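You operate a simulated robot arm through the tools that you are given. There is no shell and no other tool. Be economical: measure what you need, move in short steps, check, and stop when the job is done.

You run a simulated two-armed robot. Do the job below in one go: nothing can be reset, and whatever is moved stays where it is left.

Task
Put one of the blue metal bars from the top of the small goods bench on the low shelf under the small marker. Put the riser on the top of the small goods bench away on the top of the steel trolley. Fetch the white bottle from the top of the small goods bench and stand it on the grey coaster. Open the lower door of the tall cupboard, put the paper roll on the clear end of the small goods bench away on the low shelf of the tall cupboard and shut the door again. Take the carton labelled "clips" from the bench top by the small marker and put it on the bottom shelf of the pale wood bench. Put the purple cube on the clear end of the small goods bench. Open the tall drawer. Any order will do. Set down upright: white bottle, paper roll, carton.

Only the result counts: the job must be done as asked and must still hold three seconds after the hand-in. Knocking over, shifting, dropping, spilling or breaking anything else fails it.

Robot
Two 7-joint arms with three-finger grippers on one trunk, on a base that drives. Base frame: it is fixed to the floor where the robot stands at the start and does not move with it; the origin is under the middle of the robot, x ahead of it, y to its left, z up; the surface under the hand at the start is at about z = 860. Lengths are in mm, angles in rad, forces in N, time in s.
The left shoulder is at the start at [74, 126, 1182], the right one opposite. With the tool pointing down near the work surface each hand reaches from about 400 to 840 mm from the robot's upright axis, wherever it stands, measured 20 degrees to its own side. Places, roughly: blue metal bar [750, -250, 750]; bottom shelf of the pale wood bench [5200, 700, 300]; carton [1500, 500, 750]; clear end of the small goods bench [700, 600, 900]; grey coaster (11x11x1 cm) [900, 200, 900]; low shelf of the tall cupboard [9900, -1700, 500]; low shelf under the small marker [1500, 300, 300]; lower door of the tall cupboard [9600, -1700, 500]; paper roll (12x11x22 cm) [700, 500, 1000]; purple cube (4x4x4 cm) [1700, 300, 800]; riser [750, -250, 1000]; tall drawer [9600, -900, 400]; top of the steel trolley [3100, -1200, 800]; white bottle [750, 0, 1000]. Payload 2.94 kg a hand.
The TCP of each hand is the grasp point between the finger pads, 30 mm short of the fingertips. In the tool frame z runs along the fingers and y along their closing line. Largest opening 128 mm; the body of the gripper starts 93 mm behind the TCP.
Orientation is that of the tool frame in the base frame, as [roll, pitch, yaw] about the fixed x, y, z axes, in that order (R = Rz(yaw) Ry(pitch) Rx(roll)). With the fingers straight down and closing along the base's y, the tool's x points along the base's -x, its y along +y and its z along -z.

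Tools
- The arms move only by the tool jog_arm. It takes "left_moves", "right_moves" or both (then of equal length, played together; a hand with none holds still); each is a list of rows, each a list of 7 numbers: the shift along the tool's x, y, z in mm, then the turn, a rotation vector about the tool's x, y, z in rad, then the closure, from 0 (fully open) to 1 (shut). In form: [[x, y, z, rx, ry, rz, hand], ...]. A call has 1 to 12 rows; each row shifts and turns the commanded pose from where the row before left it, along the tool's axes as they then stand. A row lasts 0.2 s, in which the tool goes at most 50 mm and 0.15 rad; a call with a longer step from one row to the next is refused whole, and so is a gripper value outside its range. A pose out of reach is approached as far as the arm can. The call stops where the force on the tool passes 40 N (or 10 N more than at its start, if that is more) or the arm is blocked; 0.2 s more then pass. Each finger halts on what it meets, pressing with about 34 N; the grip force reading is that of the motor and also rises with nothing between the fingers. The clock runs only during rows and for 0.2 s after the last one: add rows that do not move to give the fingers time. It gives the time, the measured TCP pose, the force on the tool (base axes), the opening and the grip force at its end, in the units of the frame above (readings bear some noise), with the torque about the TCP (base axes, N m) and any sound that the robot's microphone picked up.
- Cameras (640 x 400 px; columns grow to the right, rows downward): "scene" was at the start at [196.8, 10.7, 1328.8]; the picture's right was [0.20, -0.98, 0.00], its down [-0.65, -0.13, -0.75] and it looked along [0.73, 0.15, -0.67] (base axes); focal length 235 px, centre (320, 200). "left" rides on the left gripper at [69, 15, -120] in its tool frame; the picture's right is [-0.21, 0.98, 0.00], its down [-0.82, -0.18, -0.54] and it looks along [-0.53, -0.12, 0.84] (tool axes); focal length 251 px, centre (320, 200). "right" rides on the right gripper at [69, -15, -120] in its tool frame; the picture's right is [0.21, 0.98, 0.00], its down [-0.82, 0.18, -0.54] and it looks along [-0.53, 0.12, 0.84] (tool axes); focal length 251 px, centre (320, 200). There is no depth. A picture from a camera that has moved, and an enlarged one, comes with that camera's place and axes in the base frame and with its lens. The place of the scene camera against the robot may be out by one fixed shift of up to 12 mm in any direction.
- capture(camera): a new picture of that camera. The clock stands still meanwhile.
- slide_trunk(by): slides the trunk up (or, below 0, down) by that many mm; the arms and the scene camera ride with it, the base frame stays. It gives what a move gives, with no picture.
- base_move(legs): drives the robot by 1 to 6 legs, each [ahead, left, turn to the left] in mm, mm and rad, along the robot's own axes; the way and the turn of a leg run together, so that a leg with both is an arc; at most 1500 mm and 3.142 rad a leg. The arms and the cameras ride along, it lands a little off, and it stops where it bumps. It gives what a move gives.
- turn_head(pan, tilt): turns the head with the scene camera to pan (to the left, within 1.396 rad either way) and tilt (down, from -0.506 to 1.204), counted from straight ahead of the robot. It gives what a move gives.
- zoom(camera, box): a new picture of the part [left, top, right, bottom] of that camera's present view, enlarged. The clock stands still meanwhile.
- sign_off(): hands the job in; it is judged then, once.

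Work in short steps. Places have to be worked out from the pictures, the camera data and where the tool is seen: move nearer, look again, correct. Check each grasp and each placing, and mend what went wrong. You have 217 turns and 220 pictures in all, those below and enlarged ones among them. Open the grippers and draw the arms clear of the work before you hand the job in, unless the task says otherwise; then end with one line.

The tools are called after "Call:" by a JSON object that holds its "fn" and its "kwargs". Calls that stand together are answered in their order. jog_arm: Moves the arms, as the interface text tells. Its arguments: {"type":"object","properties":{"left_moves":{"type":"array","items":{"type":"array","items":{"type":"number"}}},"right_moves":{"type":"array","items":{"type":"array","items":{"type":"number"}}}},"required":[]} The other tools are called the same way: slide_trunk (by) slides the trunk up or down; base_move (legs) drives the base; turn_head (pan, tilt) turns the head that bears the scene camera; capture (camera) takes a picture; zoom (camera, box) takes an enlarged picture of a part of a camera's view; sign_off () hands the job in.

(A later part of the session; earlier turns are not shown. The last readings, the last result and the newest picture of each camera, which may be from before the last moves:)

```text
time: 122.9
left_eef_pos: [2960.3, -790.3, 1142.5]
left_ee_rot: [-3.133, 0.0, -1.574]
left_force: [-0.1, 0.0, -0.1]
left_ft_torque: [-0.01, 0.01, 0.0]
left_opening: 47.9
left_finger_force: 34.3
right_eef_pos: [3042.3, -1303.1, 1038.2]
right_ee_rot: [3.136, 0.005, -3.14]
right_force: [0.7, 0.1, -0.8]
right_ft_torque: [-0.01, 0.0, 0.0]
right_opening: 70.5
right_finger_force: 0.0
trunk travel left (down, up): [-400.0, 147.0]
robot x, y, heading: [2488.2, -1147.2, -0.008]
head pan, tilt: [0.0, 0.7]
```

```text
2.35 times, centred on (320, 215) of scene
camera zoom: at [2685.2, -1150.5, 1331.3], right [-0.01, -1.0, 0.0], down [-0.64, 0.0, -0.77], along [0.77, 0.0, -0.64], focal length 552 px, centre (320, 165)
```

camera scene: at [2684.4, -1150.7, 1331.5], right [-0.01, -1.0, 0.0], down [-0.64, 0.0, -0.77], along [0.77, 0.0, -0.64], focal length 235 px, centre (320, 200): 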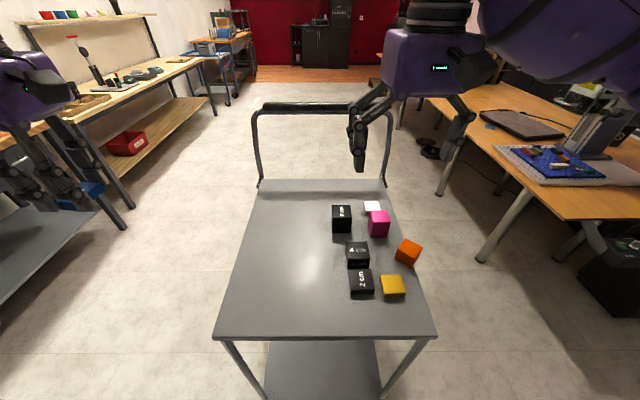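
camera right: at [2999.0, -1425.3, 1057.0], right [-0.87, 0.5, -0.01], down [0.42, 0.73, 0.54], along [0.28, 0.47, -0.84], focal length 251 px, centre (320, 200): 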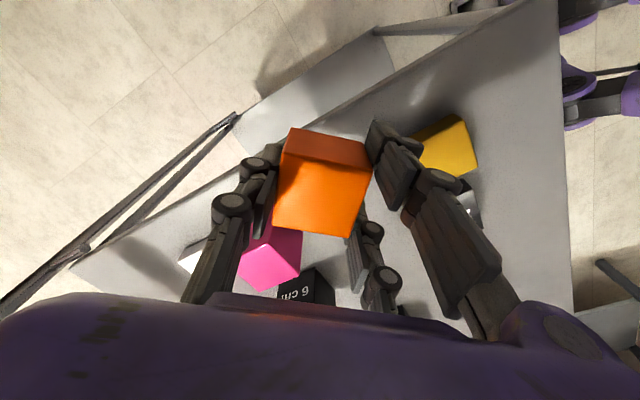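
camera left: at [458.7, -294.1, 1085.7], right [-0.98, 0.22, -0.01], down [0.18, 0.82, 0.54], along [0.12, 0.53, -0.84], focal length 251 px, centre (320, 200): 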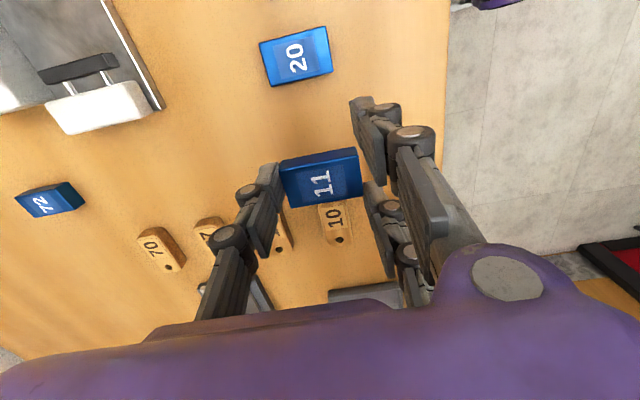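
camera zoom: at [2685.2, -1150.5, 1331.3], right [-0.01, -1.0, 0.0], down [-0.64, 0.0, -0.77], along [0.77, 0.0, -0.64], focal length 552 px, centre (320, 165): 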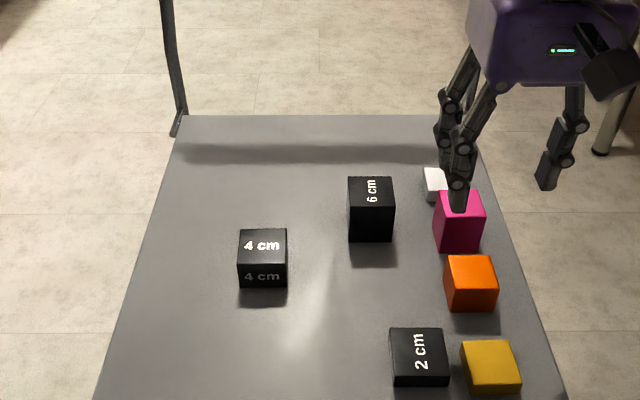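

Orange is back within ~3 mm. For the 2 cm block (now [2964,-1238], square) yellow is close by, so I'll grip it along x: turning the right hand 90°.

Call:
{"fn": "jog_arm", "kwargs": {"right_moves": [[26, 21.7, 0, 0, 0, 0, 0.4], [26, 21.7, 0, 0, 0, 0, 0.4], [26, 21.7, 0, 0, 0, 0, 0.4], [0, 0, 0, 0, 0, 0.143, 0.4], [0, 0, 0, 0, 0, 0.143, 0.4], [0, 0, 0, 0, 0, 0.143, 0.4], [0, 0, 0, 0, 0, 0.143, 0.4], [0, 0, 0, 0, 0, 0.143, 0.4], [0, 0, 0, 0, 0, 0.143, 0.4], [0, 0, 0, 0, 0, 0.143, 0.4], [0, 0, 0, 0, 0, 0.143, 0.4], [0, 0, 0, 0, 0, 0.143, 0.4]]}}

Call:
{"fn": "jog_arm", "kwargs": {"right_moves": [[0, 0, 0, 0, 0, 0.142, 0.35], [0, 0, 0, 0, 0, 0.142, 0.35], [0, 0, 0, 0, 0, 0, 0.35]]}}

Call:
{"fn": "capture", "kwargs": {"camera": "right"}}

```text
time: 125.5
left_eef_pos: [2960.5, -790.7, 1140.8]
left_ee_rot: [-3.134, 0.0, -1.575]
left_force: [0.5, -1.1, -1.2]
left_ft_torque: [-0.03, -0.02, 0.0]
left_opening: 48.0
left_finger_force: 34.2
right_eef_pos: [2962.7, -1240.8, 1040.0]
right_ee_rot: [3.135, -0.001, 1.853]
right_force: [-0.4, 0.1, -0.8]
right_ft_torque: [-0.03, -0.02, -0.01]
right_opening: 76.7
right_finger_force: 0.0
trunk travel left (down, up): [-400.0, 147.0]
robot x, y, heading: [2487.3, -1146.0, -0.001]
head pan, tilt: [0.0, 0.7]
```

```text
time: 126.3
left_eef_pos: [2960.1, -790.6, 1139.7]
left_ee_rot: [-3.133, 0.001, -1.573]
left_force: [0.0, -0.5, -0.1]
left_ft_torque: [-0.01, 0.0, -0.01]
left_opening: 48.2
left_finger_force: 34.4
right_eef_pos: [2964.1, -1241.0, 1039.3]
right_ee_rot: [3.136, -0.004, 1.571]
right_force: [0.7, 0.7, -0.1]
right_ft_torque: [-0.03, 0.01, 0.01]
right_opening: 83.3
right_finger_force: 0.1
trunk travel left (down, up): [-400.0, 147.0]
robot x, y, heading: [2483.9, -1142.6, -0.006]
head pan, tilt: [0.0, 0.7]
```

```text
163 pictures are left
camera right: at [2948.4, -1171.7, 1159.4], right [0.98, 0.21, 0.01], down [0.18, -0.82, 0.54], along [0.12, -0.53, -0.84], focal length 251 px, centre (320, 200)
```

right: 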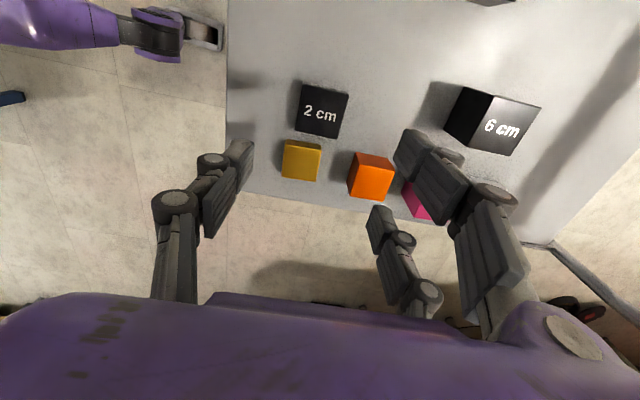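

Well centred. Lowering to z≈875, gripping and lifting slightly.

Call:
{"fn": "jog_arm", "kwargs": {"right_moves": [[0, 2, 41, 0, 0, 0, 0.35], [0, 0, 41, 0, 0, 0, 0.35], [0, 0, 41, 0, 0, 0, 0.35], [0, 0, 40, 0, 0, 0, 0.35], [0, 0, 0, 0, 0, 0, 0.8], [0, 0, 0, 0, 0, 0, 1], [0, 0, 0, 0, 0, 0, 1], [0, 0, -20, 0, 0, 0, 1], [0, 0, 0, 0, 0, 0, 1]]}}

```text
time: 127.7
left_eef_pos: [2957.0, -791.0, 1142.6]
left_ee_rot: [-3.132, 0.002, -1.572]
left_force: [-0.1, -0.1, -0.7]
left_ft_torque: [-0.01, 0.02, 0.01]
left_opening: 48.2
left_finger_force: 34.1
right_eef_pos: [2958.6, -1239.9, 879.2]
right_ee_rot: [3.136, -0.004, 1.579]
right_force: [-13.1, -3.3, 34.3]
right_ft_torque: [-0.13, 1.17, 0.2]
right_opening: 51.1
right_finger_force: 29.9
trunk travel left (down, up): [-400.0, 147.0]
robot x, y, heading: [2484.1, -1142.7, -0.01]
head pan, tilt: [0.0, 0.7]
stopped in row 6 (right hand): the force on the tool passed its limit at 46 N (the readings are from after the stop); the commanded pose is now the measured one
```

Fingertips reached the top; the block is between the fingers. Lifting gently with the grip closed.

Call:
{"fn": "jog_arm", "kwargs": {"right_moves": [[0, 0, -2, 0, 0, 0, 1], [0, 0, -3, 0, 0, 0, 1], [0, 0, 0, 0, 0, 0, 1], [0, 0, -15, 0, 0, 0, 1], [0, 0, 0, 0, 0, 0, 1]]}}

Call:
{"fn": "capture", "kwargs": {"camera": "right"}}

Call:
{"fn": "zoom", "kwargs": {"camera": "scene", "box": [220, 130, 420, 300]}}

```text
time: 128.9
left_eef_pos: [2961.2, -790.8, 1141.4]
left_ee_rot: [-3.134, -0.001, -1.573]
left_force: [-0.2, -0.6, -1.3]
left_ft_torque: [0.03, 0.0, 0.01]
left_opening: 48.0
left_finger_force: 33.6
right_eef_pos: [2962.5, -1241.5, 894.9]
right_ee_rot: [3.141, -0.004, 1.576]
right_force: [-1.1, 0.5, -1.9]
right_ft_torque: [0.02, 0.02, 0.0]
right_opening: 51.3
right_finger_force: 33.6
trunk travel left (down, up): [-400.0, 147.0]
robot x, y, heading: [2486.7, -1145.5, -0.009]
head pan, tilt: [0.0, 0.7]
```

```text
162 pictures are left
camera right: at [2947.4, -1173.4, 1015.5], right [0.98, 0.22, 0.0], down [0.18, -0.82, 0.54], along [0.12, -0.52, -0.84], focal length 251 px, centre (320, 200)
```

right: 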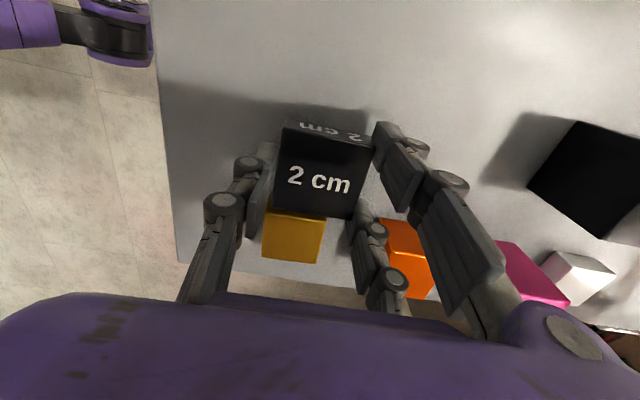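

```text
2.35 times, centred on (320, 215) of scene
camera zoom: at [2685.4, -1151.3, 1331.2], right [-0.01, -1.0, 0.0], down [-0.64, 0.0, -0.76], along [0.76, 0.0, -0.64], focal length 552 px, centre (320, 165)
```

zoom: 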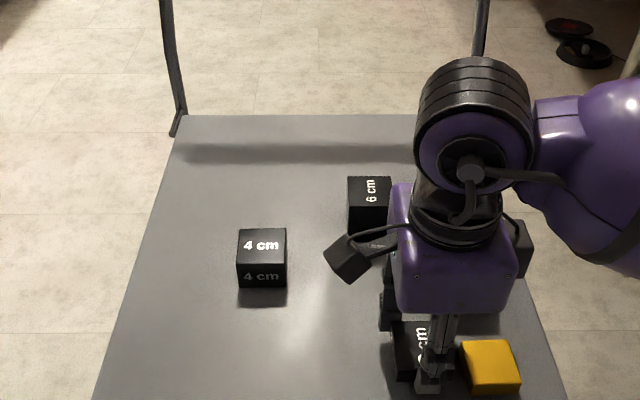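

Moving it back by (+8,+33) and lowering to contact height.

Call:
{"fn": "jog_arm", "kwargs": {"right_moves": [[33, 8, 0, 0, 0, 0, 1], [0, 0, 8, 0, 0, 0, 1], [0, 0, 5, 0, 0, 0, 1], [0, 0, 1.5, 0, 0, 0, 1], [0, 0, 0, 0, 0, 0, 1]]}}

```text
time: 130.1
left_eef_pos: [2961.2, -791.9, 1142.2]
left_ee_rot: [-3.135, 0.0, -1.575]
left_force: [-0.3, 0.0, -0.5]
left_ft_torque: [0.01, -0.02, -0.02]
left_opening: 48.0
left_finger_force: 33.9
right_eef_pos: [2969.8, -1209.4, 881.7]
right_ee_rot: [-3.141, -0.003, 1.575]
right_force: [0.5, -0.4, -1.9]
right_ft_torque: [-0.02, -0.04, 0.02]
right_opening: 51.4
right_finger_force: 33.5
trunk travel left (down, up): [-400.0, 147.0]
robot x, y, heading: [2485.1, -1142.6, -0.002]
head pan, tilt: [0.0, 0.7]
```

Nearly down; 2 mm more, then release and rise.

Call:
{"fn": "jog_arm", "kwargs": {"right_moves": [[0, 0, 1.5, 0, 0, 0, 1], [0, 0, 0, 0, 0, 0, 0.55], [0, 0, 0, 0, 0, 0, 0.4], [0, 0, 0, 0, 0, 0, 0.4], [0, 0, -30, 0, 0, 0, 0.4], [0, 0, -40, 0, 0, 0, 0.4], [0, 0, -45, 0, 0, 0, 0.4], [0, 0, -45, 0, 0, 0, 0.4], [0, 0, -45, 0, 0, 0, 0.4], [0, 0, -45, 0, 0, 0, 0.4], [0, 0, -45, 0, 0, 0, 0.4]]}}

Call:
{"fn": "zoom", "kwargs": {"camera": "scene", "box": [220, 130, 420, 300]}}

```text
time: 132.5
left_eef_pos: [2959.3, -791.1, 1142.8]
left_ee_rot: [-3.132, 0.0, -1.574]
left_force: [0.4, 0.8, -1.5]
left_ft_torque: [-0.01, -0.01, 0.0]
left_opening: 48.3
left_finger_force: 34.2
right_eef_pos: [2968.6, -1208.0, 1175.3]
right_ee_rot: [-3.14, -0.002, 1.577]
right_force: [0.2, -0.7, 0.6]
right_ft_torque: [-0.02, -0.04, 0.02]
right_opening: 76.7
right_finger_force: 0.1
trunk travel left (down, up): [-400.0, 147.0]
robot x, y, heading: [2485.4, -1143.5, -0.008]
head pan, tilt: [0.0, 0.7]
```

```text
2.35 times, centred on (320, 215) of scene
camera zoom: at [2684.3, -1150.6, 1331.4], right [-0.01, -1.0, 0.0], down [-0.64, 0.0, -0.77], along [0.77, 0.0, -0.64], focal length 552 px, centre (320, 165)
```

zoom: 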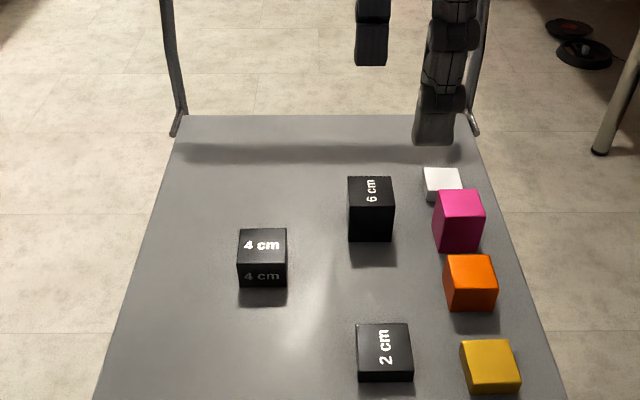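

Both are back within ~4 mm of their former places; the riser stands clear on the trolley. Backing off and looking left for the marker bench.

Call:
{"fn": "base_move", "kwargs": {"legs": [[-250, 0, 0]]}}

Call:
{"fn": "turn_head", "kwargs": {"pan": 1.39, "tilt": 0.45}}

Call:
{"fn": "capture", "kwargs": {"camera": "scene"}}

```text
time: 134.3
left_eef_pos: [2717.1, -791.6, 1140.9]
left_ee_rot: [-3.134, 0.001, -1.579]
left_force: [0.1, -0.4, -0.2]
left_ft_torque: [0.01, -0.04, -0.03]
left_opening: 48.1
left_finger_force: 34.1
right_eef_pos: [2725.4, -1208.0, 1175.4]
right_ee_rot: [-3.142, -0.004, 1.57]
right_force: [-0.4, -0.1, 0.0]
right_ft_torque: [-0.02, -0.02, -0.01]
right_opening: 76.9
right_finger_force: 0.0
trunk travel left (down, up): [-400.0, 147.0]
robot x, y, heading: [2240.8, -1143.6, -0.008]
head pan, tilt: [0.0, 0.7]
```

```text
time: 135.8
left_eef_pos: [2717.1, -791.0, 1141.6]
left_ee_rot: [-3.134, 0.0, -1.58]
left_force: [-0.1, 0.5, -0.3]
left_ft_torque: [-0.01, -0.01, -0.01]
left_opening: 48.1
left_finger_force: 33.8
right_eef_pos: [2725.8, -1209.9, 1174.1]
right_ee_rot: [3.141, -0.005, 1.571]
right_force: [0.8, -0.3, -0.1]
right_ft_torque: [0.01, 0.0, -0.02]
right_opening: 76.7
right_finger_force: 0.0
trunk travel left (down, up): [-400.0, 147.0]
robot x, y, heading: [2240.9, -1143.3, -0.012]
head pan, tilt: [1.389, 0.45]
```

```text
159 pictures are left
camera scene: at [2372.7, -1059.1, 1353.4], right [0.98, -0.19, 0.0], down [-0.08, -0.43, -0.9], along [0.17, 0.88, -0.44], focal length 235 px, centre (320, 200)
```

scene: 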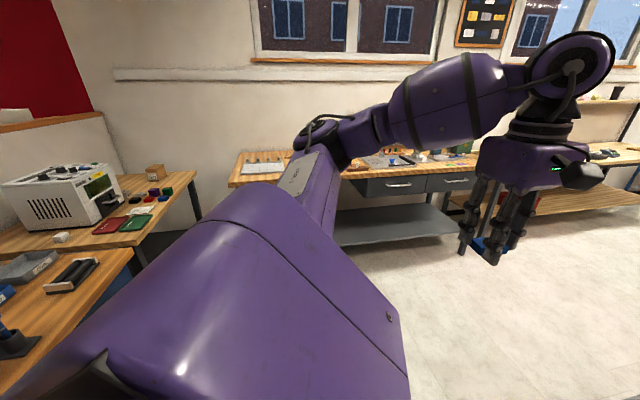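

The bench behind the partition has its front edge at x≈1780. I go to about [2450,-450] and turn around to face it.

Call:
{"fn": "base_move", "kwargs": {"legs": [[200, 0, 0], [0, 700, 0], [0, 0, 3.14]]}}

Call:
{"fn": "turn_head", "kwargs": {"pan": 0.0, "tilt": 0.5}}

Call:
{"fn": "capture", "kwargs": {"camera": "scene"}}

Call:
{"fn": "turn_head", "kwargs": {"pan": -0.6, "tilt": 0.5}}

Call:
{"fn": "capture", "kwargs": {"camera": "scene"}}

```text
time: 150.9
left_eef_pos: [1961.1, -770.5, 1141.7]
left_ee_rot: [-3.134, -0.002, 1.522]
left_force: [-0.2, 0.4, 0.8]
left_ft_torque: [0.01, 0.0, -0.01]
left_opening: 48.1
left_finger_force: 33.7
right_eef_pos: [1970.2, -353.1, 1174.6]
right_ee_rot: [3.141, -0.004, -1.612]
right_force: [-0.3, -0.3, 0.0]
right_ft_torque: [0.0, -0.02, -0.03]
right_opening: 76.8
right_finger_force: 0.0
trunk travel left (down, up): [-400.0, 147.0]
robot x, y, heading: [2450.9, -442.8, 3.09]
head pan, tilt: [1.389, 0.45]
```

```text
time: 152.4
left_eef_pos: [1960.9, -771.1, 1141.6]
left_ee_rot: [-3.136, 0.001, 1.522]
left_force: [-0.1, 0.4, -0.6]
left_ft_torque: [-0.01, 0.02, 0.03]
left_opening: 48.3
left_finger_force: 33.7
right_eef_pos: [1970.5, -353.7, 1175.5]
right_ee_rot: [-3.141, -0.002, -1.611]
right_force: [0.1, -0.1, -0.5]
right_ft_torque: [0.04, 0.01, 0.0]
right_opening: 77.0
right_finger_force: 0.0
trunk travel left (down, up): [-400.0, 147.0]
robot x, y, heading: [2449.9, -439.8, 3.088]
head pan, tilt: [0.0, 0.499]
```

```text
158 pictures are left
camera scene: at [2253.7, -435.2, 1349.0], right [0.05, 1.0, 0.0], down [0.48, -0.02, -0.88], along [-0.88, 0.04, -0.48], focal length 235 px, centre (320, 200)
```

scene: 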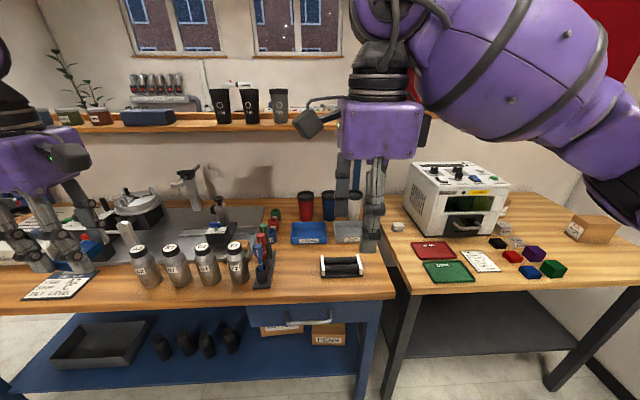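

```text
time: 153.4
left_eef_pos: [1961.4, -770.0, 1141.2]
left_ee_rot: [-3.135, 0.0, 1.521]
left_force: [0.7, 0.7, -0.9]
left_ft_torque: [0.02, -0.01, 0.01]
left_opening: 48.1
left_finger_force: 34.4
right_eef_pos: [1969.3, -353.0, 1175.6]
right_ee_rot: [3.141, -0.005, -1.61]
right_force: [0.3, 0.5, -0.2]
right_ft_torque: [0.02, 0.02, 0.0]
right_opening: 76.6
right_finger_force: 0.0
trunk travel left (down, up): [-400.0, 147.0]
robot x, y, heading: [2449.5, -437.6, 3.089]
head pan, tilt: [-0.6, 0.499]
```

```text
157 pictures are left
camera scene: at [2272.2, -384.7, 1349.0], right [0.61, 0.8, 0.0], down [0.38, -0.29, -0.88], along [-0.7, 0.53, -0.48], focal length 235 px, centre (320, 200)
```

scene: 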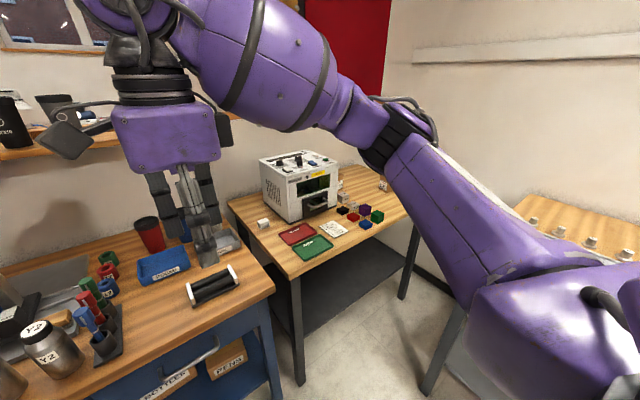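

The "small marker" is the white laser marker; its bench spans y≈-140…600 with a dark low shelf beneath. I move nearer and turn to face that bench diagonally.

Call:
{"fn": "base_move", "kwargs": {"legs": [[200, -150, 0], [0, 0, -0.75]]}}

Call:
{"fn": "turn_head", "kwargs": {"pan": 0.1, "tilt": 0.6}}

Call:
{"fn": "capture", "kwargs": {"camera": "scene"}}

```text
time: 157.4
left_eef_pos: [1676.5, -187.5, 1141.0]
left_ee_rot: [-3.133, 0.0, 0.779]
left_force: [-1.0, -0.2, -0.4]
left_ft_torque: [0.02, 0.02, -0.01]
left_opening: 48.0
left_finger_force: 34.3
right_eef_pos: [1965.8, 112.6, 1175.0]
right_ee_rot: [3.141, -0.003, -2.353]
right_force: [-0.5, -0.2, 0.6]
right_ft_torque: [0.03, -0.03, 0.03]
right_opening: 76.7
right_finger_force: 0.2
trunk travel left (down, up): [-400.0, 147.0]
robot x, y, heading: [2260.6, -275.8, 2.348]
head pan, tilt: [-0.6, 0.499]
```

```text
time: 158.5
left_eef_pos: [1675.7, -188.0, 1141.5]
left_ee_rot: [-3.135, 0.0, 0.778]
left_force: [0.5, 0.7, -0.7]
left_ft_torque: [-0.02, 0.01, -0.03]
left_opening: 48.1
left_finger_force: 34.0
right_eef_pos: [1964.5, 114.2, 1176.3]
right_ee_rot: [-3.141, -0.003, -2.355]
right_force: [-0.1, 0.4, 0.0]
right_ft_torque: [0.02, -0.01, 0.0]
right_opening: 76.9
right_finger_force: 0.1
trunk travel left (down, up): [-400.0, 147.0]
robot x, y, heading: [2262.3, -277.7, 2.349]
head pan, tilt: [0.099, 0.6]
```

```text
156 pictures are left
camera scene: at [2119.7, -146.3, 1339.9], right [0.64, 0.77, 0.0], down [0.43, -0.36, -0.83], along [-0.63, 0.53, -0.56], focal length 235 px, centre (320, 200)
```

scene: 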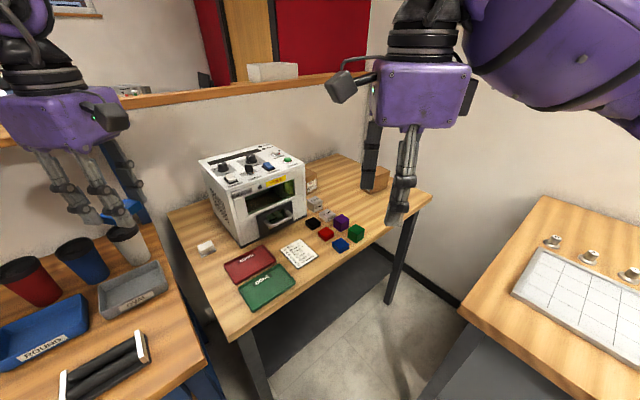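

Bench top z≈745; cube ≈[1652,349]. I zoom to identify the "clips" carton among the two boxes.

Call:
{"fn": "zoom", "kwargs": {"camera": "scene", "box": [280, 150, 440, 250]}}

```text
4.00 times, centred on (360, 200) of scene
camera zoom: at [2119.7, -146.3, 1339.9], right [0.64, 0.77, 0.0], down [0.43, -0.36, -0.83], along [-0.63, 0.53, -0.56], focal length 939 px, centre (160, 200)
```

zoom: 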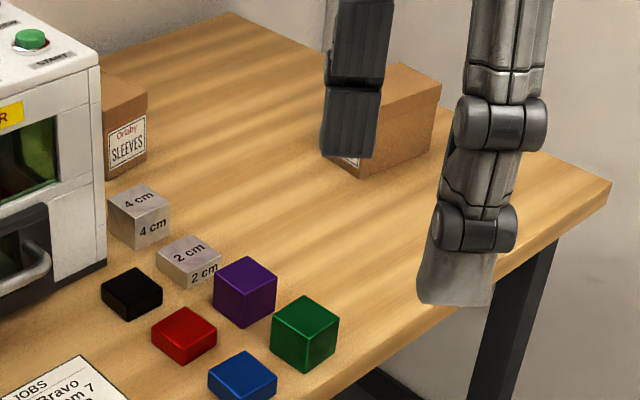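

One box is "SLEEVES"; the other, half-hidden, should be "CLIPS". First the bar: I back off from the benches to prepare a low, tilted reach.

Call:
{"fn": "base_move", "kwargs": {"legs": [[-330, 0, 0]]}}

Call:
{"fn": "jog_arm", "kwargs": {"left_moves": [[0, 0, 0, 0, 0, 0.143, 1], [0, 0, 0, 0, 0, 0.143, 1], [0, 0, 0, 0, 0, 0.143, 1], [0, 0, 0, 0, 0, 0.143, 1], [0, 0, 0, 0, 0, 0.143, 1], [0, 0, 0, 0, 0, 0.143, 1], [0, 0, 0, 0, 0, 0.143, 1], [0, 0, 0, 0, 0, 0.143, 1], [0, 0, 0, 0, 0, 0.143, 1], [0, 0, 0, 0, 0, 0.143, 1], [0, 0, 0, 0, 0, 0.141, 1], [0, 0, 0, 0, 0, 0, 1]], "right_moves": [[-20, 0, 0, 0, 0, 0, 0.4], [-20, 0, 0, 0, 0, 0, 0.4], [-20, 0, 0, 0, 0, 0, 0.4], [-20, 0, 0, 0, 0, 0, 0.4], [-20, 0, 0, 0, 0, 0, 0.4], [0, 0, 0, 0, 0, 0, 0.4], [0, 0, 0, 0, 0, 0, 0.4], [0, 0, 0, 0, 0, 0, 0.4], [0, 0, 0, 0, 0, 0, 0.4], [0, 0, 0, 0, 0, 0, 0.4], [0, 0, 0, 0, 0, 0, 0.4], [0, 0, 0, 0, 0, 0, 0.4]]}}

Call:
{"fn": "slide_trunk", "kwargs": {"by": -390}}

Call:
{"fn": "turn_head", "kwargs": {"pan": 0.1, "tilt": 0.3}}

Call:
{"fn": "capture", "kwargs": {"camera": "scene"}}

```text
time: 160.7
left_eef_pos: [1911.5, -427.9, 1141.1]
left_ee_rot: [-3.135, -0.001, 0.781]
left_force: [0.4, 0.4, -0.1]
left_ft_torque: [-0.01, 0.02, 0.0]
left_opening: 47.7
left_finger_force: 34.1
right_eef_pos: [2201.9, -127.0, 1174.7]
right_ee_rot: [-3.141, -0.002, -2.353]
right_force: [1.3, 0.2, 0.6]
right_ft_torque: [-0.01, 0.04, -0.01]
right_opening: 76.7
right_finger_force: 0.1
trunk travel left (down, up): [-400.0, 147.0]
robot x, y, heading: [2499.3, -518.0, 2.349]
head pan, tilt: [0.099, 0.6]
```

```text
time: 163.3
left_eef_pos: [1910.9, -428.0, 1141.4]
left_ee_rot: [3.141, 0.007, -0.792]
left_force: [-0.2, -0.8, -0.9]
left_ft_torque: [0.0, 0.02, 0.0]
left_opening: 48.3
left_finger_force: 34.4
right_eef_pos: [2272.0, -54.7, 1175.2]
right_ee_rot: [3.141, -0.004, -2.352]
right_force: [0.1, -0.3, -0.4]
right_ft_torque: [-0.03, -0.03, 0.01]
right_opening: 76.7
right_finger_force: 0.0
trunk travel left (down, up): [-400.0, 147.0]
robot x, y, heading: [2497.6, -515.7, 2.35]
head pan, tilt: [0.099, 0.6]
```

```text
time: 167.0
left_eef_pos: [1912.2, -429.5, 751.1]
left_ee_rot: [-3.141, 0.007, -0.79]
left_force: [0.3, -0.5, 0.3]
left_ft_torque: [0.0, 0.02, 0.04]
left_opening: 48.1
left_finger_force: 34.1
right_eef_pos: [2271.7, -55.2, 785.2]
right_ee_rot: [3.141, -0.005, -2.355]
right_force: [0.6, -0.3, -0.6]
right_ft_torque: [-0.02, 0.01, 0.04]
right_opening: 76.8
right_finger_force: 0.0
trunk travel left (down, up): [-10.0, 537.0]
robot x, y, heading: [2496.8, -515.5, 2.345]
head pan, tilt: [0.099, 0.6]
```

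```text
time: 167.8
left_eef_pos: [1911.7, -428.7, 751.8]
left_ee_rot: [3.141, 0.007, -0.79]
left_force: [0.1, 0.2, -1.0]
left_ft_torque: [0.02, 0.02, 0.01]
left_opening: 48.2
left_finger_force: 33.9
right_eef_pos: [2271.4, -56.2, 785.6]
right_ee_rot: [-3.142, -0.004, -2.354]
right_force: [0.3, -0.2, 0.2]
right_ft_torque: [0.0, 0.0, -0.02]
right_opening: 76.9
right_finger_force: 0.1
trunk travel left (down, up): [-10.0, 537.0]
robot x, y, heading: [2496.7, -515.3, 2.347]
head pan, tilt: [0.099, 0.3]
```

```text
154 pictures are left
camera scene: at [2267.2, -297.8, 963.3], right [0.64, 0.77, 0.0], down [0.23, -0.19, -0.95], along [-0.73, 0.61, -0.3], focal length 235 px, centre (320, 200)
```

scene: 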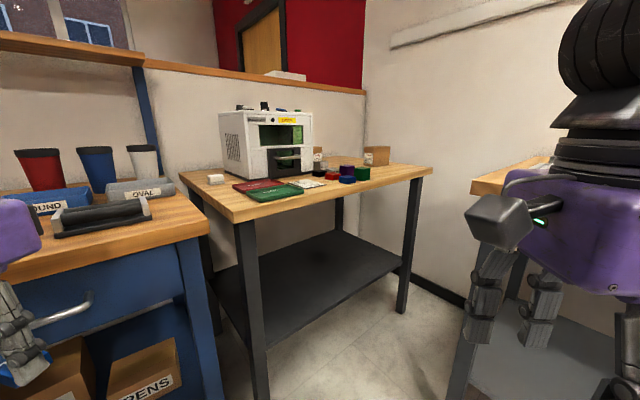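

Clear view: the low shelf top is at z≈357, bench underside ≈730. I tilt the left hand 1 rad forward while moving it inward, then lower it.

Call:
{"fn": "jog_arm", "kwargs": {"left_moves": [[0, -33, 0, 0, -0.143, 0, 1], [0, -33, 0, 0, -0.143, 0, 1], [0, -33, 0, 0, -0.143, 0, 1], [0, -33, 0, 0, -0.143, 0, 1], [0, -33, 0, 0, -0.143, 0, 1], [0, -33, 0, 0, -0.143, 0, 1], [0, -33, 0, 0, -0.143, 0, 1]]}}

Call:
{"fn": "jog_arm", "kwargs": {"left_moves": [[33.8, 0, 21.7, 0, 0, 0, 1], [33.8, 0, 21.7, 0, 0, 0, 1], [33.8, 0, 21.7, 0, 0, 0, 1], [33.8, 0, 21.7, 0, 0, 0, 1], [33.8, 0, 21.7, 0, 0, 0, 1], [33.8, 0, 21.7, 0, 0, 0, 1], [33.8, 0, 21.7, 0, 0, 0, 1]]}}

Call:
{"fn": "turn_head", "kwargs": {"pan": 0.2, "tilt": 0.6}}

Call:
{"fn": "capture", "kwargs": {"camera": "scene"}}

Call:
{"fn": "capture", "kwargs": {"camera": "left"}}

```text
time: 169.4
left_eef_pos: [1957.5, -231.2, 840.5]
left_ee_rot: [-3.136, 1.007, -0.785]
left_force: [-1.0, -0.4, -1.2]
left_ft_torque: [0.03, -0.06, -0.08]
left_opening: 48.2
left_finger_force: 34.1
left hand out of reach, approached as far as the arm can: row 3, 4, 5, 6, 7
right_eef_pos: [2270.1, -57.5, 784.8]
right_ee_rot: [-3.141, -0.002, -2.354]
right_force: [-1.2, -0.2, -0.4]
right_ft_torque: [0.07, -0.05, 0.0]
right_opening: 76.9
right_finger_force: 0.1
trunk travel left (down, up): [-10.0, 537.0]
robot x, y, heading: [2494.8, -512.6, 2.345]
head pan, tilt: [0.099, 0.3]
```

```text
time: 171.0
left_eef_pos: [1894.0, -213.6, 608.2]
left_ee_rot: [-3.139, 1.01, -0.789]
left_force: [0.3, -0.8, 0.1]
left_ft_torque: [-0.01, 0.01, 0.0]
left_opening: 48.2
left_finger_force: 34.2
left hand out of reach, approached as far as the arm can: row 1, 2, 3, 4, 7
right_eef_pos: [2270.8, -55.5, 786.0]
right_ee_rot: [-3.14, -0.003, -2.353]
right_force: [-0.8, -0.2, 0.5]
right_ft_torque: [0.04, 0.04, 0.0]
right_opening: 76.6
right_finger_force: 0.0
trunk travel left (down, up): [-10.0, 537.0]
robot x, y, heading: [2499.5, -517.8, 2.348]
head pan, tilt: [0.099, 0.3]
```

```text
time: 171.8
left_eef_pos: [1894.1, -214.1, 606.7]
left_ee_rot: [3.141, 1.009, -0.789]
left_force: [-0.6, -0.1, 0.7]
left_ft_torque: [0.05, -0.04, -0.01]
left_opening: 47.9
left_finger_force: 33.8
right_eef_pos: [2271.8, -55.9, 785.0]
right_ee_rot: [-3.14, -0.005, -2.354]
right_force: [-0.1, -0.2, -0.3]
right_ft_torque: [-0.01, -0.01, -0.01]
right_opening: 76.8
right_finger_force: 0.0
trunk travel left (down, up): [-10.0, 537.0]
robot x, y, heading: [2500.2, -515.2, 2.349]
head pan, tilt: [0.201, 0.6]
```

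```text
153 pictures are left
camera scene: at [2265.7, -308.1, 936.0], right [0.56, 0.83, 0.0], down [0.47, -0.32, -0.83], along [-0.68, 0.46, -0.56], focal length 235 px, centre (320, 200)
```

scene: 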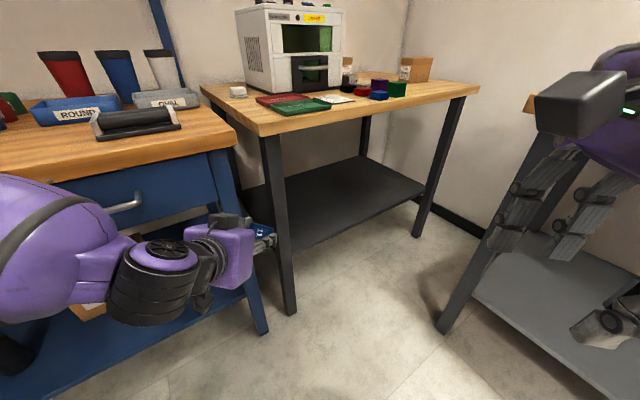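

```text
152 pictures are left
camera left: at [1980.0, -323.7, 611.5], right [-0.77, -0.61, 0.18], down [0.14, 0.11, 0.98], along [-0.62, 0.79, 0.0], focal length 251 px, centre (320, 200)
```

left: 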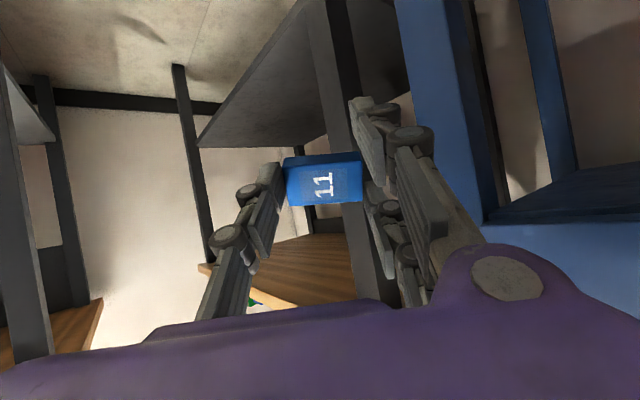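

The tilted hand can't come so close to the body; it settled at ≈640 mm forward. I command it forward to a reachable spot and re-read.

Call:
{"fn": "jog_arm", "kwargs": {"left_moves": [[-24.3, 0, 37.8, 0, 0, 0, 1], [-24.3, 0, 37.8, 0, 0, 0, 1], [-24.3, 0, 37.8, 0, 0, 0, 1], [-24.3, 0, 37.8, 0, 0, 0, 1], [0, 0, 0, 0, 0, 0, 1]]}}

```text
time: 172.7
left_eef_pos: [1805.1, -126.6, 606.7]
left_ee_rot: [-3.135, 1.001, -0.78]
left_force: [13.4, -14.3, 8.4]
left_ft_torque: [0.29, 0.65, 0.52]
left_opening: 48.4
left_finger_force: 33.8
right_eef_pos: [2270.3, -57.4, 785.4]
right_ee_rot: [-3.14, -0.003, -2.35]
right_force: [-0.7, 0.4, 0.8]
right_ft_torque: [0.0, -0.07, 0.0]
right_opening: 76.7
right_finger_force: 0.0
trunk travel left (down, up): [-10.0, 537.0]
robot x, y, heading: [2498.0, -518.3, 2.352]
head pan, tilt: [0.201, 0.6]
stopped in row 4 (left hand): the force on the tool passed its limit at 171 N (the readings are from after the stop); the commanded pose is now the measured one
```

It moved on from the actual pose and touched the bench leg. Backing off and checking the bench.

Call:
{"fn": "jog_arm", "kwargs": {"left_moves": [[24.3, 0, -37.8, 0, 0, 0, 1], [24.3, 0, -37.8, 0, 0, 0, 1], [0, 0, 0, 0, 0, 0, 1]]}}

Call:
{"fn": "capture", "kwargs": {"camera": "scene"}}

Call:
{"fn": "capture", "kwargs": {"camera": "left"}}

```text
time: 173.5
left_eef_pos: [1869.2, -189.1, 606.1]
left_ee_rot: [-3.136, 0.999, -0.782]
left_force: [0.6, -0.3, -0.6]
left_ft_torque: [-0.03, -0.02, 0.03]
left_opening: 48.2
left_finger_force: 33.8
right_eef_pos: [2270.6, -55.2, 785.5]
right_ee_rot: [3.141, -0.002, -2.352]
right_force: [0.0, -0.6, 0.6]
right_ft_torque: [-0.02, -0.01, 0.0]
right_opening: 77.0
right_finger_force: 0.0
trunk travel left (down, up): [-10.0, 537.0]
robot x, y, heading: [2499.3, -516.3, 2.351]
head pan, tilt: [0.201, 0.6]
```

```text
151 pictures are left
camera scene: at [2265.3, -308.4, 935.9], right [0.56, 0.83, 0.0], down [0.47, -0.31, -0.83], along [-0.69, 0.46, -0.56], focal length 235 px, centre (320, 200)
```

scene: 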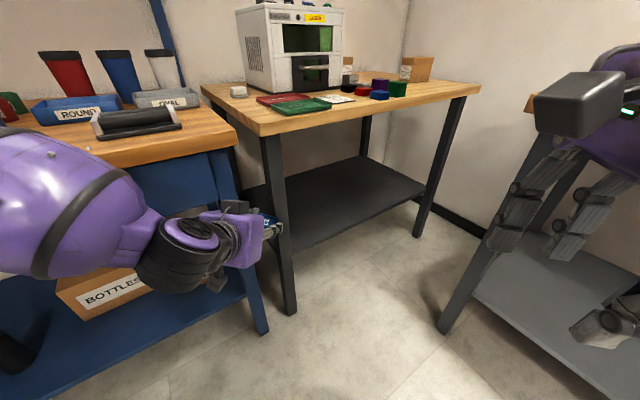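

```text
150 pictures are left
camera left: at [1955.4, -298.3, 612.1], right [-0.77, -0.61, 0.18], down [0.13, 0.12, 0.98], along [-0.62, 0.78, -0.01], focal length 251 px, centre (320, 200)
```

left: 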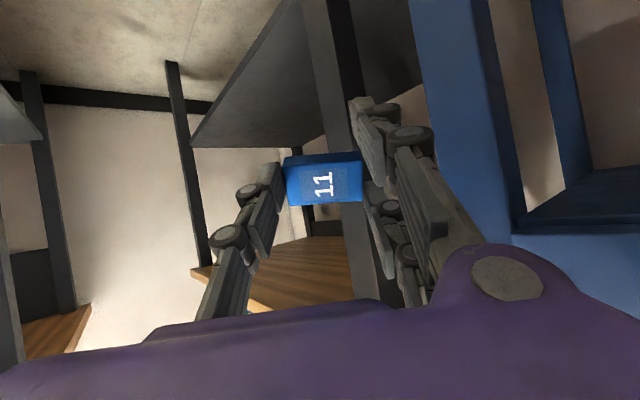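

Bench unmoved. To see how much room the right elbow needs beside the wall bench, I look to the right, while shifting the left hand inward by 200 mm.

Call:
{"fn": "jog_arm", "kwargs": {"left_moves": [[0, -40, 0, 0, 0, 0, 1], [0, -40, 0, 0, 0, 0, 1], [0, -40, 0, 0, 0, 0, 1], [0, -40, 0, 0, 0, 0, 1], [0, -40, 0, 0, 0, 0, 1]], "right_moves": [[0, 20, 0, 0, 0, 0, 0.4], [0, 20, 0, 0, 0, 0, 0.4], [0, 20, 0, 0, 0, 0, 0.4], [0, 20, 0, 0, 0, 0, 0.4], [0, 20, 0, 0, 0, 0, 0.4]]}}

Call:
{"fn": "turn_head", "kwargs": {"pan": -1.0, "tilt": 0.3}}

Call:
{"fn": "capture", "kwargs": {"camera": "scene"}}

```text
time: 174.7
left_eef_pos: [1967.1, -91.7, 604.8]
left_ee_rot: [-3.14, 1.001, -0.782]
left_force: [-0.3, 0.0, -1.4]
left_ft_torque: [0.0, 0.02, 0.0]
left_opening: 48.1
left_finger_force: 34.0
left hand out of reach, approached as far as the arm can: row 4, 5
right_eef_pos: [2199.3, 14.3, 784.2]
right_ee_rot: [-3.141, -0.003, -2.351]
right_force: [0.4, 0.2, 0.6]
right_ft_torque: [0.02, 0.03, 0.04]
right_opening: 76.7
right_finger_force: 0.0
trunk travel left (down, up): [-10.0, 537.0]
robot x, y, heading: [2497.1, -512.4, 2.349]
head pan, tilt: [0.201, 0.6]
```

```text
time: 176.1
left_eef_pos: [1968.5, -91.4, 604.7]
left_ee_rot: [-3.137, 1.001, -0.782]
left_force: [-0.2, 0.1, -0.3]
left_ft_torque: [0.0, -0.03, -0.02]
left_opening: 48.1
left_finger_force: 34.1
right_eef_pos: [2198.6, 13.3, 784.1]
right_ee_rot: [-3.14, -0.002, -2.351]
right_force: [-1.7, 0.6, 0.0]
right_ft_torque: [-0.01, -0.01, -0.03]
right_opening: 76.8
right_finger_force: 0.2
trunk travel left (down, up): [-10.0, 537.0]
robot x, y, heading: [2496.8, -518.1, 2.351]
head pan, tilt: [-1.0, 0.3]
```

```text
149 pictures are left
camera scene: at [2359.1, -266.6, 963.4], right [0.98, -0.22, 0.0], down [-0.06, -0.29, -0.96], along [0.21, 0.93, -0.3], focal length 235 px, centre (320, 200)
```

scene: 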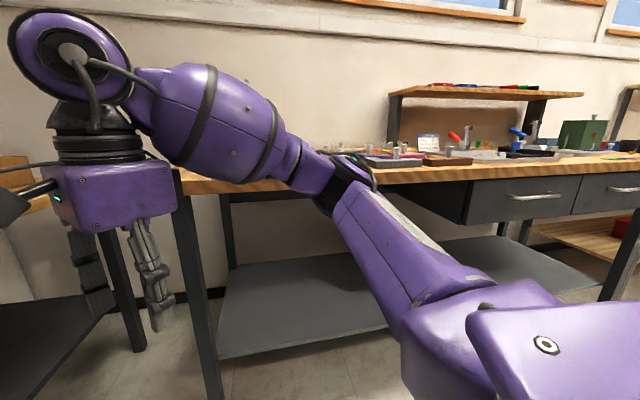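

The right elbow sits near z≈900, so I raise and retract the right hand to keep it above the wall bench (z≈854), then look again.

Call:
{"fn": "jog_arm", "kwargs": {"right_moves": [[0, -28, -38, 0, 0, 0, 0.4], [0, -28, -38, 0, 0, 0, 0.4], [0, -28, -38, 0, 0, 0, 0.4], [0, -28, -38, 0, 0, 0, 0.4], [0, -28, -38, 0, 0, 0, 0.4], [0, -28, -38, 0, 0, 0, 0.4]]}}

Call:
{"fn": "capture", "kwargs": {"camera": "scene"}}

```text
time: 177.5
left_eef_pos: [1966.8, -90.9, 604.0]
left_ee_rot: [-3.136, 0.999, -0.781]
left_force: [0.7, -0.6, -0.9]
left_ft_torque: [-0.04, 0.03, -0.04]
left_opening: 48.1
left_finger_force: 34.7
right_eef_pos: [2293.2, -135.9, 924.4]
right_ee_rot: [-3.14, -0.005, -2.353]
right_force: [-0.1, 0.6, -0.8]
right_ft_torque: [0.02, 0.0, 0.0]
right_opening: 76.9
right_finger_force: 0.0
right hand out of reach, approached as far as the arm can: row 4, 5, 6
trunk travel left (down, up): [-10.0, 537.0]
robot x, y, heading: [2497.0, -517.7, 2.35]
head pan, tilt: [-1.0, 0.3]
```

```text
148 pictures are left
camera scene: at [2359.1, -266.9, 963.5], right [0.98, -0.22, 0.0], down [-0.06, -0.29, -0.96], along [0.21, 0.93, -0.3], focal length 235 px, centre (320, 200)
```

scene: 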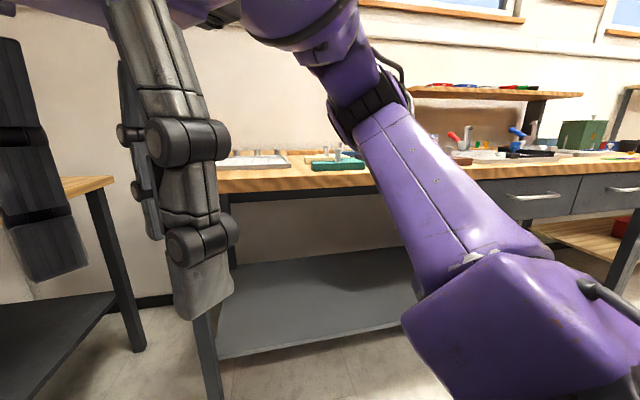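

Right elbow is now well above bench height. Lowering the left hand 150 mm before going under the bench top.

Call:
{"fn": "jog_arm", "kwargs": {"left_moves": [[31.5, 0, 20.3, 0, 0, 0, 1], [31.5, 0, 20.3, 0, 0, 0, 1], [31.5, 0, 20.3, 0, 0, 0, 1], [31.5, 0, 20.3, 0, 0, 0, 1], [0, 0, 0, 0, 0, 0, 1]]}}

Call:
{"fn": "turn_head", "kwargs": {"pan": 0.0, "tilt": 0.6}}

Call:
{"fn": "capture", "kwargs": {"camera": "scene"}}

```text
time: 178.7
left_eef_pos: [1945.1, -104.9, 539.8]
left_ee_rot: [-3.139, 0.994, -0.781]
left_force: [-0.2, 0.1, -0.5]
left_ft_torque: [0.01, 0.0, -0.01]
left_opening: 48.3
left_finger_force: 33.9
left hand out of reach, approached as far as the arm can: row 1, 2, 3, 4
right_eef_pos: [2293.4, -134.4, 923.8]
right_ee_rot: [-3.139, -0.005, -2.353]
right_force: [-0.3, 0.1, 1.2]
right_ft_torque: [0.01, -0.01, -0.03]
right_opening: 76.9
right_finger_force: 0.1
trunk travel left (down, up): [-10.0, 537.0]
robot x, y, heading: [2495.3, -516.4, 2.348]
head pan, tilt: [-1.0, 0.3]
```

```text
time: 179.9
left_eef_pos: [1943.5, -104.6, 539.9]
left_ee_rot: [-3.139, 0.995, -0.782]
left_force: [0.2, 0.3, -1.0]
left_ft_torque: [0.02, -0.02, -0.02]
left_opening: 48.0
left_finger_force: 34.1
right_eef_pos: [2293.0, -136.7, 923.4]
right_ee_rot: [-3.138, -0.006, -2.353]
right_force: [0.2, -0.1, -0.4]
right_ft_torque: [0.01, 0.02, -0.03]
right_opening: 77.0
right_finger_force: 0.1
trunk travel left (down, up): [-10.0, 537.0]
robot x, y, heading: [2498.6, -517.1, 2.351]
head pan, tilt: [0.0, 0.6]
```

```text
147 pictures are left
camera scene: at [2320.5, -267.1, 952.4], right [0.98, 0.2, 0.0], down [0.08, -0.4, -0.91], along [-0.18, 0.9, -0.41], focal length 235 px, centre (320, 200)
```

scene: 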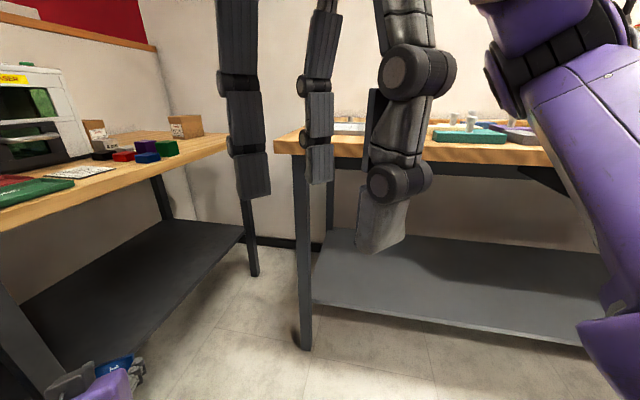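

The tilt limits how low it gets; reducing tilt to ~0.5 rad and lowering.

Call:
{"fn": "jog_arm", "kwargs": {"left_moves": [[0, 0, 0, 0, 0.125, 0, 1], [0, 0, 0, 0, 0.125, 0, 1], [0, 0, 0, 0, 0.125, 0, 1], [0, 0, 0, 0, 0.125, 0, 1], [20.8, 0, 38, 0, 0, 0, 1], [20.8, 0, 38, 0, 0, 0, 1], [20.8, 0, 38, 0, 0, 0, 1], [0, 0, 0, 0, 0, 0, 1]]}}

Call:
{"fn": "capture", "kwargs": {"camera": "scene"}}

```text
time: 181.8
left_eef_pos: [1932.2, -111.7, 449.4]
left_ee_rot: [-3.138, 0.499, -0.783]
left_force: [-0.1, -0.4, -1.3]
left_ft_torque: [-0.02, -0.03, 0.0]
left_opening: 48.1
left_finger_force: 34.5
left hand out of reach, approached as far as the arm can: row 6, 7
right_eef_pos: [2293.5, -134.4, 923.0]
right_ee_rot: [-3.141, -0.005, -2.354]
right_force: [-0.6, -0.5, 0.0]
right_ft_torque: [0.0, 0.0, -0.02]
right_opening: 76.5
right_finger_force: 0.1
trunk travel left (down, up): [-10.0, 537.0]
robot x, y, heading: [2499.0, -518.6, 2.35]
head pan, tilt: [0.0, 0.6]
```

```text
146 pictures are left
camera scene: at [2320.4, -267.2, 952.3], right [0.98, 0.2, 0.0], down [0.08, -0.4, -0.91], along [-0.18, 0.9, -0.41], focal length 235 px, centre (320, 200)
```

scene: 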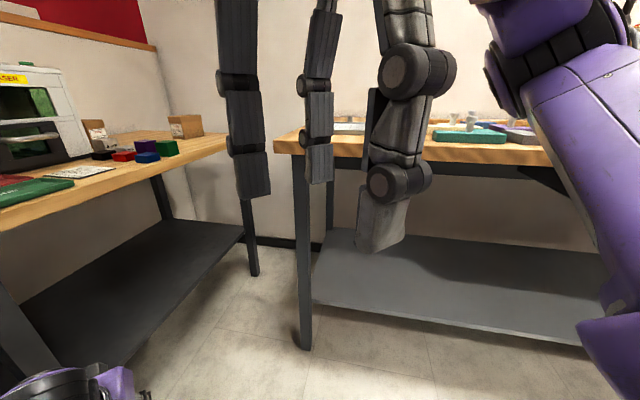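

The head is being blocked by the retracted right hand; I move that hand forward a bit, and shift the base 150 mm to the right to line up with the shelf opening.

Call:
{"fn": "jog_arm", "kwargs": {"right_moves": [[0, 35, 0, 0, 0, 0, 0.4], [0, 35, 0, 0, 0, 0, 0.4], [0, 35, 0, 0, 0, 0, 0.4]]}}

Call:
{"fn": "turn_head", "kwargs": {"pan": 0.05, "tilt": 0.6}}

Call:
{"fn": "base_move", "kwargs": {"legs": [[0, -150, 0]]}}

Call:
{"fn": "capture", "kwargs": {"camera": "scene"}}

```text
time: 182.6
left_eef_pos: [1931.6, -110.3, 447.5]
left_ee_rot: [-3.137, 0.498, -0.786]
left_force: [-0.3, 0.7, -0.4]
left_ft_torque: [0.01, -0.01, -0.03]
left_opening: 48.1
left_finger_force: 34.0
right_eef_pos: [2217.6, -60.6, 917.0]
right_ee_rot: [3.141, -0.003, -2.353]
right_force: [-0.4, -0.4, -0.5]
right_ft_torque: [0.0, 0.01, 0.02]
right_opening: 76.8
right_finger_force: 0.1
right hand out of reach, approached as far as the arm can: row 2
trunk travel left (down, up): [-10.0, 537.0]
robot x, y, heading: [2496.8, -516.2, 2.354]
head pan, tilt: [0.0, 0.6]
```

```text
time: 183.2
left_eef_pos: [1931.4, -110.7, 448.9]
left_ee_rot: [-3.138, 0.499, -0.784]
left_force: [-0.1, -0.2, 0.0]
left_ft_torque: [-0.01, -0.03, 0.01]
left_opening: 48.1
left_finger_force: 33.8
right_eef_pos: [2218.2, -62.2, 918.0]
right_ee_rot: [3.141, -0.006, -2.354]
right_force: [0.0, 0.1, -0.1]
right_ft_torque: [0.02, 0.01, 0.01]
right_opening: 76.6
right_finger_force: 0.1
trunk travel left (down, up): [-10.0, 537.0]
robot x, y, heading: [2496.8, -515.0, 2.35]
head pan, tilt: [0.051, 0.6]
```

```text
time: 185.2
left_eef_pos: [2040.7, -3.1, 448.0]
left_ee_rot: [-3.138, 0.5, -0.787]
left_force: [-0.2, 0.8, -0.8]
left_ft_torque: [0.01, -0.02, 0.02]
left_opening: 48.2
left_finger_force: 34.4
right_eef_pos: [2327.2, 44.6, 917.6]
right_ee_rot: [-3.141, -0.005, -2.355]
right_force: [0.5, -0.9, 0.0]
right_ft_torque: [-0.03, 0.01, -0.04]
right_opening: 76.8
right_finger_force: 0.0
trunk travel left (down, up): [-10.0, 537.0]
robot x, y, heading: [2605.9, -408.1, 2.347]
head pan, tilt: [0.051, 0.6]
```

```text
145 pictures are left
camera scene: at [2429.1, -160.6, 952.2], right [0.98, 0.19, 0.0], down [0.08, -0.4, -0.91], along [-0.18, 0.9, -0.41], focal length 235 px, centre (320, 200)
```

scene: 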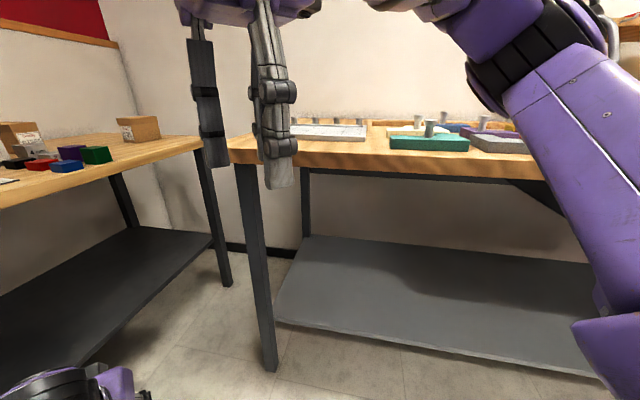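

The head still points right of ahead; I turn it further left to see the shelf and left hand.

Call:
{"fn": "turn_head", "kwargs": {"pan": 0.6, "tilt": 0.7}}

Call:
{"fn": "capture", "kwargs": {"camera": "scene"}}

```text
time: 186.1
left_eef_pos: [2041.0, -3.8, 449.1]
left_ee_rot: [-3.139, 0.499, -0.787]
left_force: [-0.5, -0.1, -0.3]
left_ft_torque: [-0.02, -0.03, -0.03]
left_opening: 48.1
left_finger_force: 33.8
right_eef_pos: [2327.3, 44.9, 917.7]
right_ee_rot: [-3.141, -0.006, -2.355]
right_force: [-0.5, 0.7, 0.6]
right_ft_torque: [0.01, 0.0, 0.01]
right_opening: 76.7
right_finger_force: 0.0
trunk travel left (down, up): [-10.0, 537.0]
robot x, y, heading: [2601.3, -409.5, 2.349]
head pan, tilt: [0.6, 0.7]
```

```text
144 pictures are left
camera scene: at [2429.0, -160.7, 952.2], right [0.98, 0.19, 0.0], down [0.08, -0.4, -0.91], along [-0.18, 0.9, -0.41], focal length 235 px, centre (320, 200)
```

scene: 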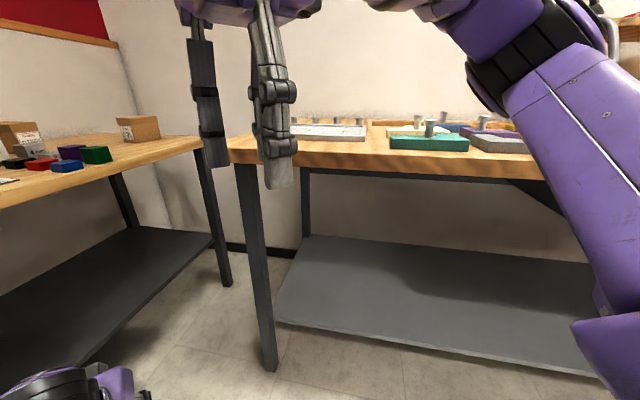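

The head seems blocked by the left elbow. I use the left wrist camera instead.

Call:
{"fn": "capture", "kwargs": {"camera": "left"}}

```text
143 pictures are left
camera left: at [2112.4, -97.9, 520.7], right [-0.83, -0.56, 0.1], down [-0.2, 0.45, 0.87], along [-0.53, 0.7, -0.48], focal length 251 px, centre (320, 200)
```

left: 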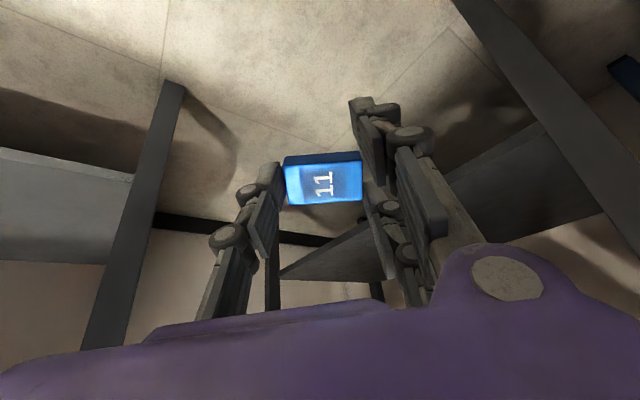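

In free space I test whether reaching further forward lets the hand get lower.

Call:
{"fn": "jog_arm", "kwargs": {"left_moves": [[-29, 0, 16, 0, 0, 0, 1], [-29, 0, 16, 0, 0, 0, 1], [-29, 0, 16, 0, 0, 0, 1], [9.6, 0, 17.6, 0, 0, 0, 1], [9.6, 0, 17.6, 0, 0, 0, 1], [9.6, 0, 17.6, 0, 0, 0, 1], [0, 0, 0, 0, 0, 0, 1]]}}

```text
time: 187.7
left_eef_pos: [1984.8, -0.6, 419.0]
left_ee_rot: [-3.138, 0.499, -0.785]
left_force: [0.0, 0.4, -1.4]
left_ft_torque: [-0.03, 0.01, -0.02]
left_opening: 48.2
left_finger_force: 34.3
left hand out of reach, approached as far as the arm can: row 1, 2, 3, 4, 5, 6
right_eef_pos: [2328.0, 46.5, 918.3]
right_ee_rot: [-3.141, -0.006, -2.355]
right_force: [-0.3, -0.5, -0.6]
right_ft_torque: [-0.01, 0.0, 0.03]
right_opening: 76.5
right_finger_force: 0.0
trunk travel left (down, up): [-10.0, 537.0]
robot x, y, heading: [2604.0, -410.4, 2.348]
head pan, tilt: [0.6, 0.7]
```

It drifts left as it lowers, so it's the crossing that limits. Moving 80 mm left and lowering more.

Call:
{"fn": "jog_arm", "kwargs": {"left_moves": [[0, 40, 0, 0, 0, 0, 1], [0, 40, 0, 0, 0, 0, 1], [9.6, 0, 17.6, 0, 0, 0, 1], [9.6, 0, 17.6, 0, 0, 0, 1], [9.6, 0, 17.6, 0, 0, 0, 1], [0, 0, 0, 0, 0, 0, 1]]}}

```text
time: 189.1
left_eef_pos: [1930.1, -55.3, 358.0]
left_ee_rot: [-3.138, 0.502, -0.787]
left_force: [-0.2, -0.7, -0.7]
left_ft_torque: [-0.04, -0.03, 0.0]
left_opening: 47.9
left_finger_force: 34.1
right_eef_pos: [2327.4, 45.5, 918.7]
right_ee_rot: [-3.141, -0.006, -2.355]
right_force: [0.2, -0.9, 0.2]
right_ft_torque: [-0.04, 0.0, -0.04]
right_opening: 76.8
right_finger_force: 0.0
trunk travel left (down, up): [-10.0, 537.0]
robot x, y, heading: [2607.9, -412.1, 2.347]
head pan, tilt: [0.6, 0.7]
```

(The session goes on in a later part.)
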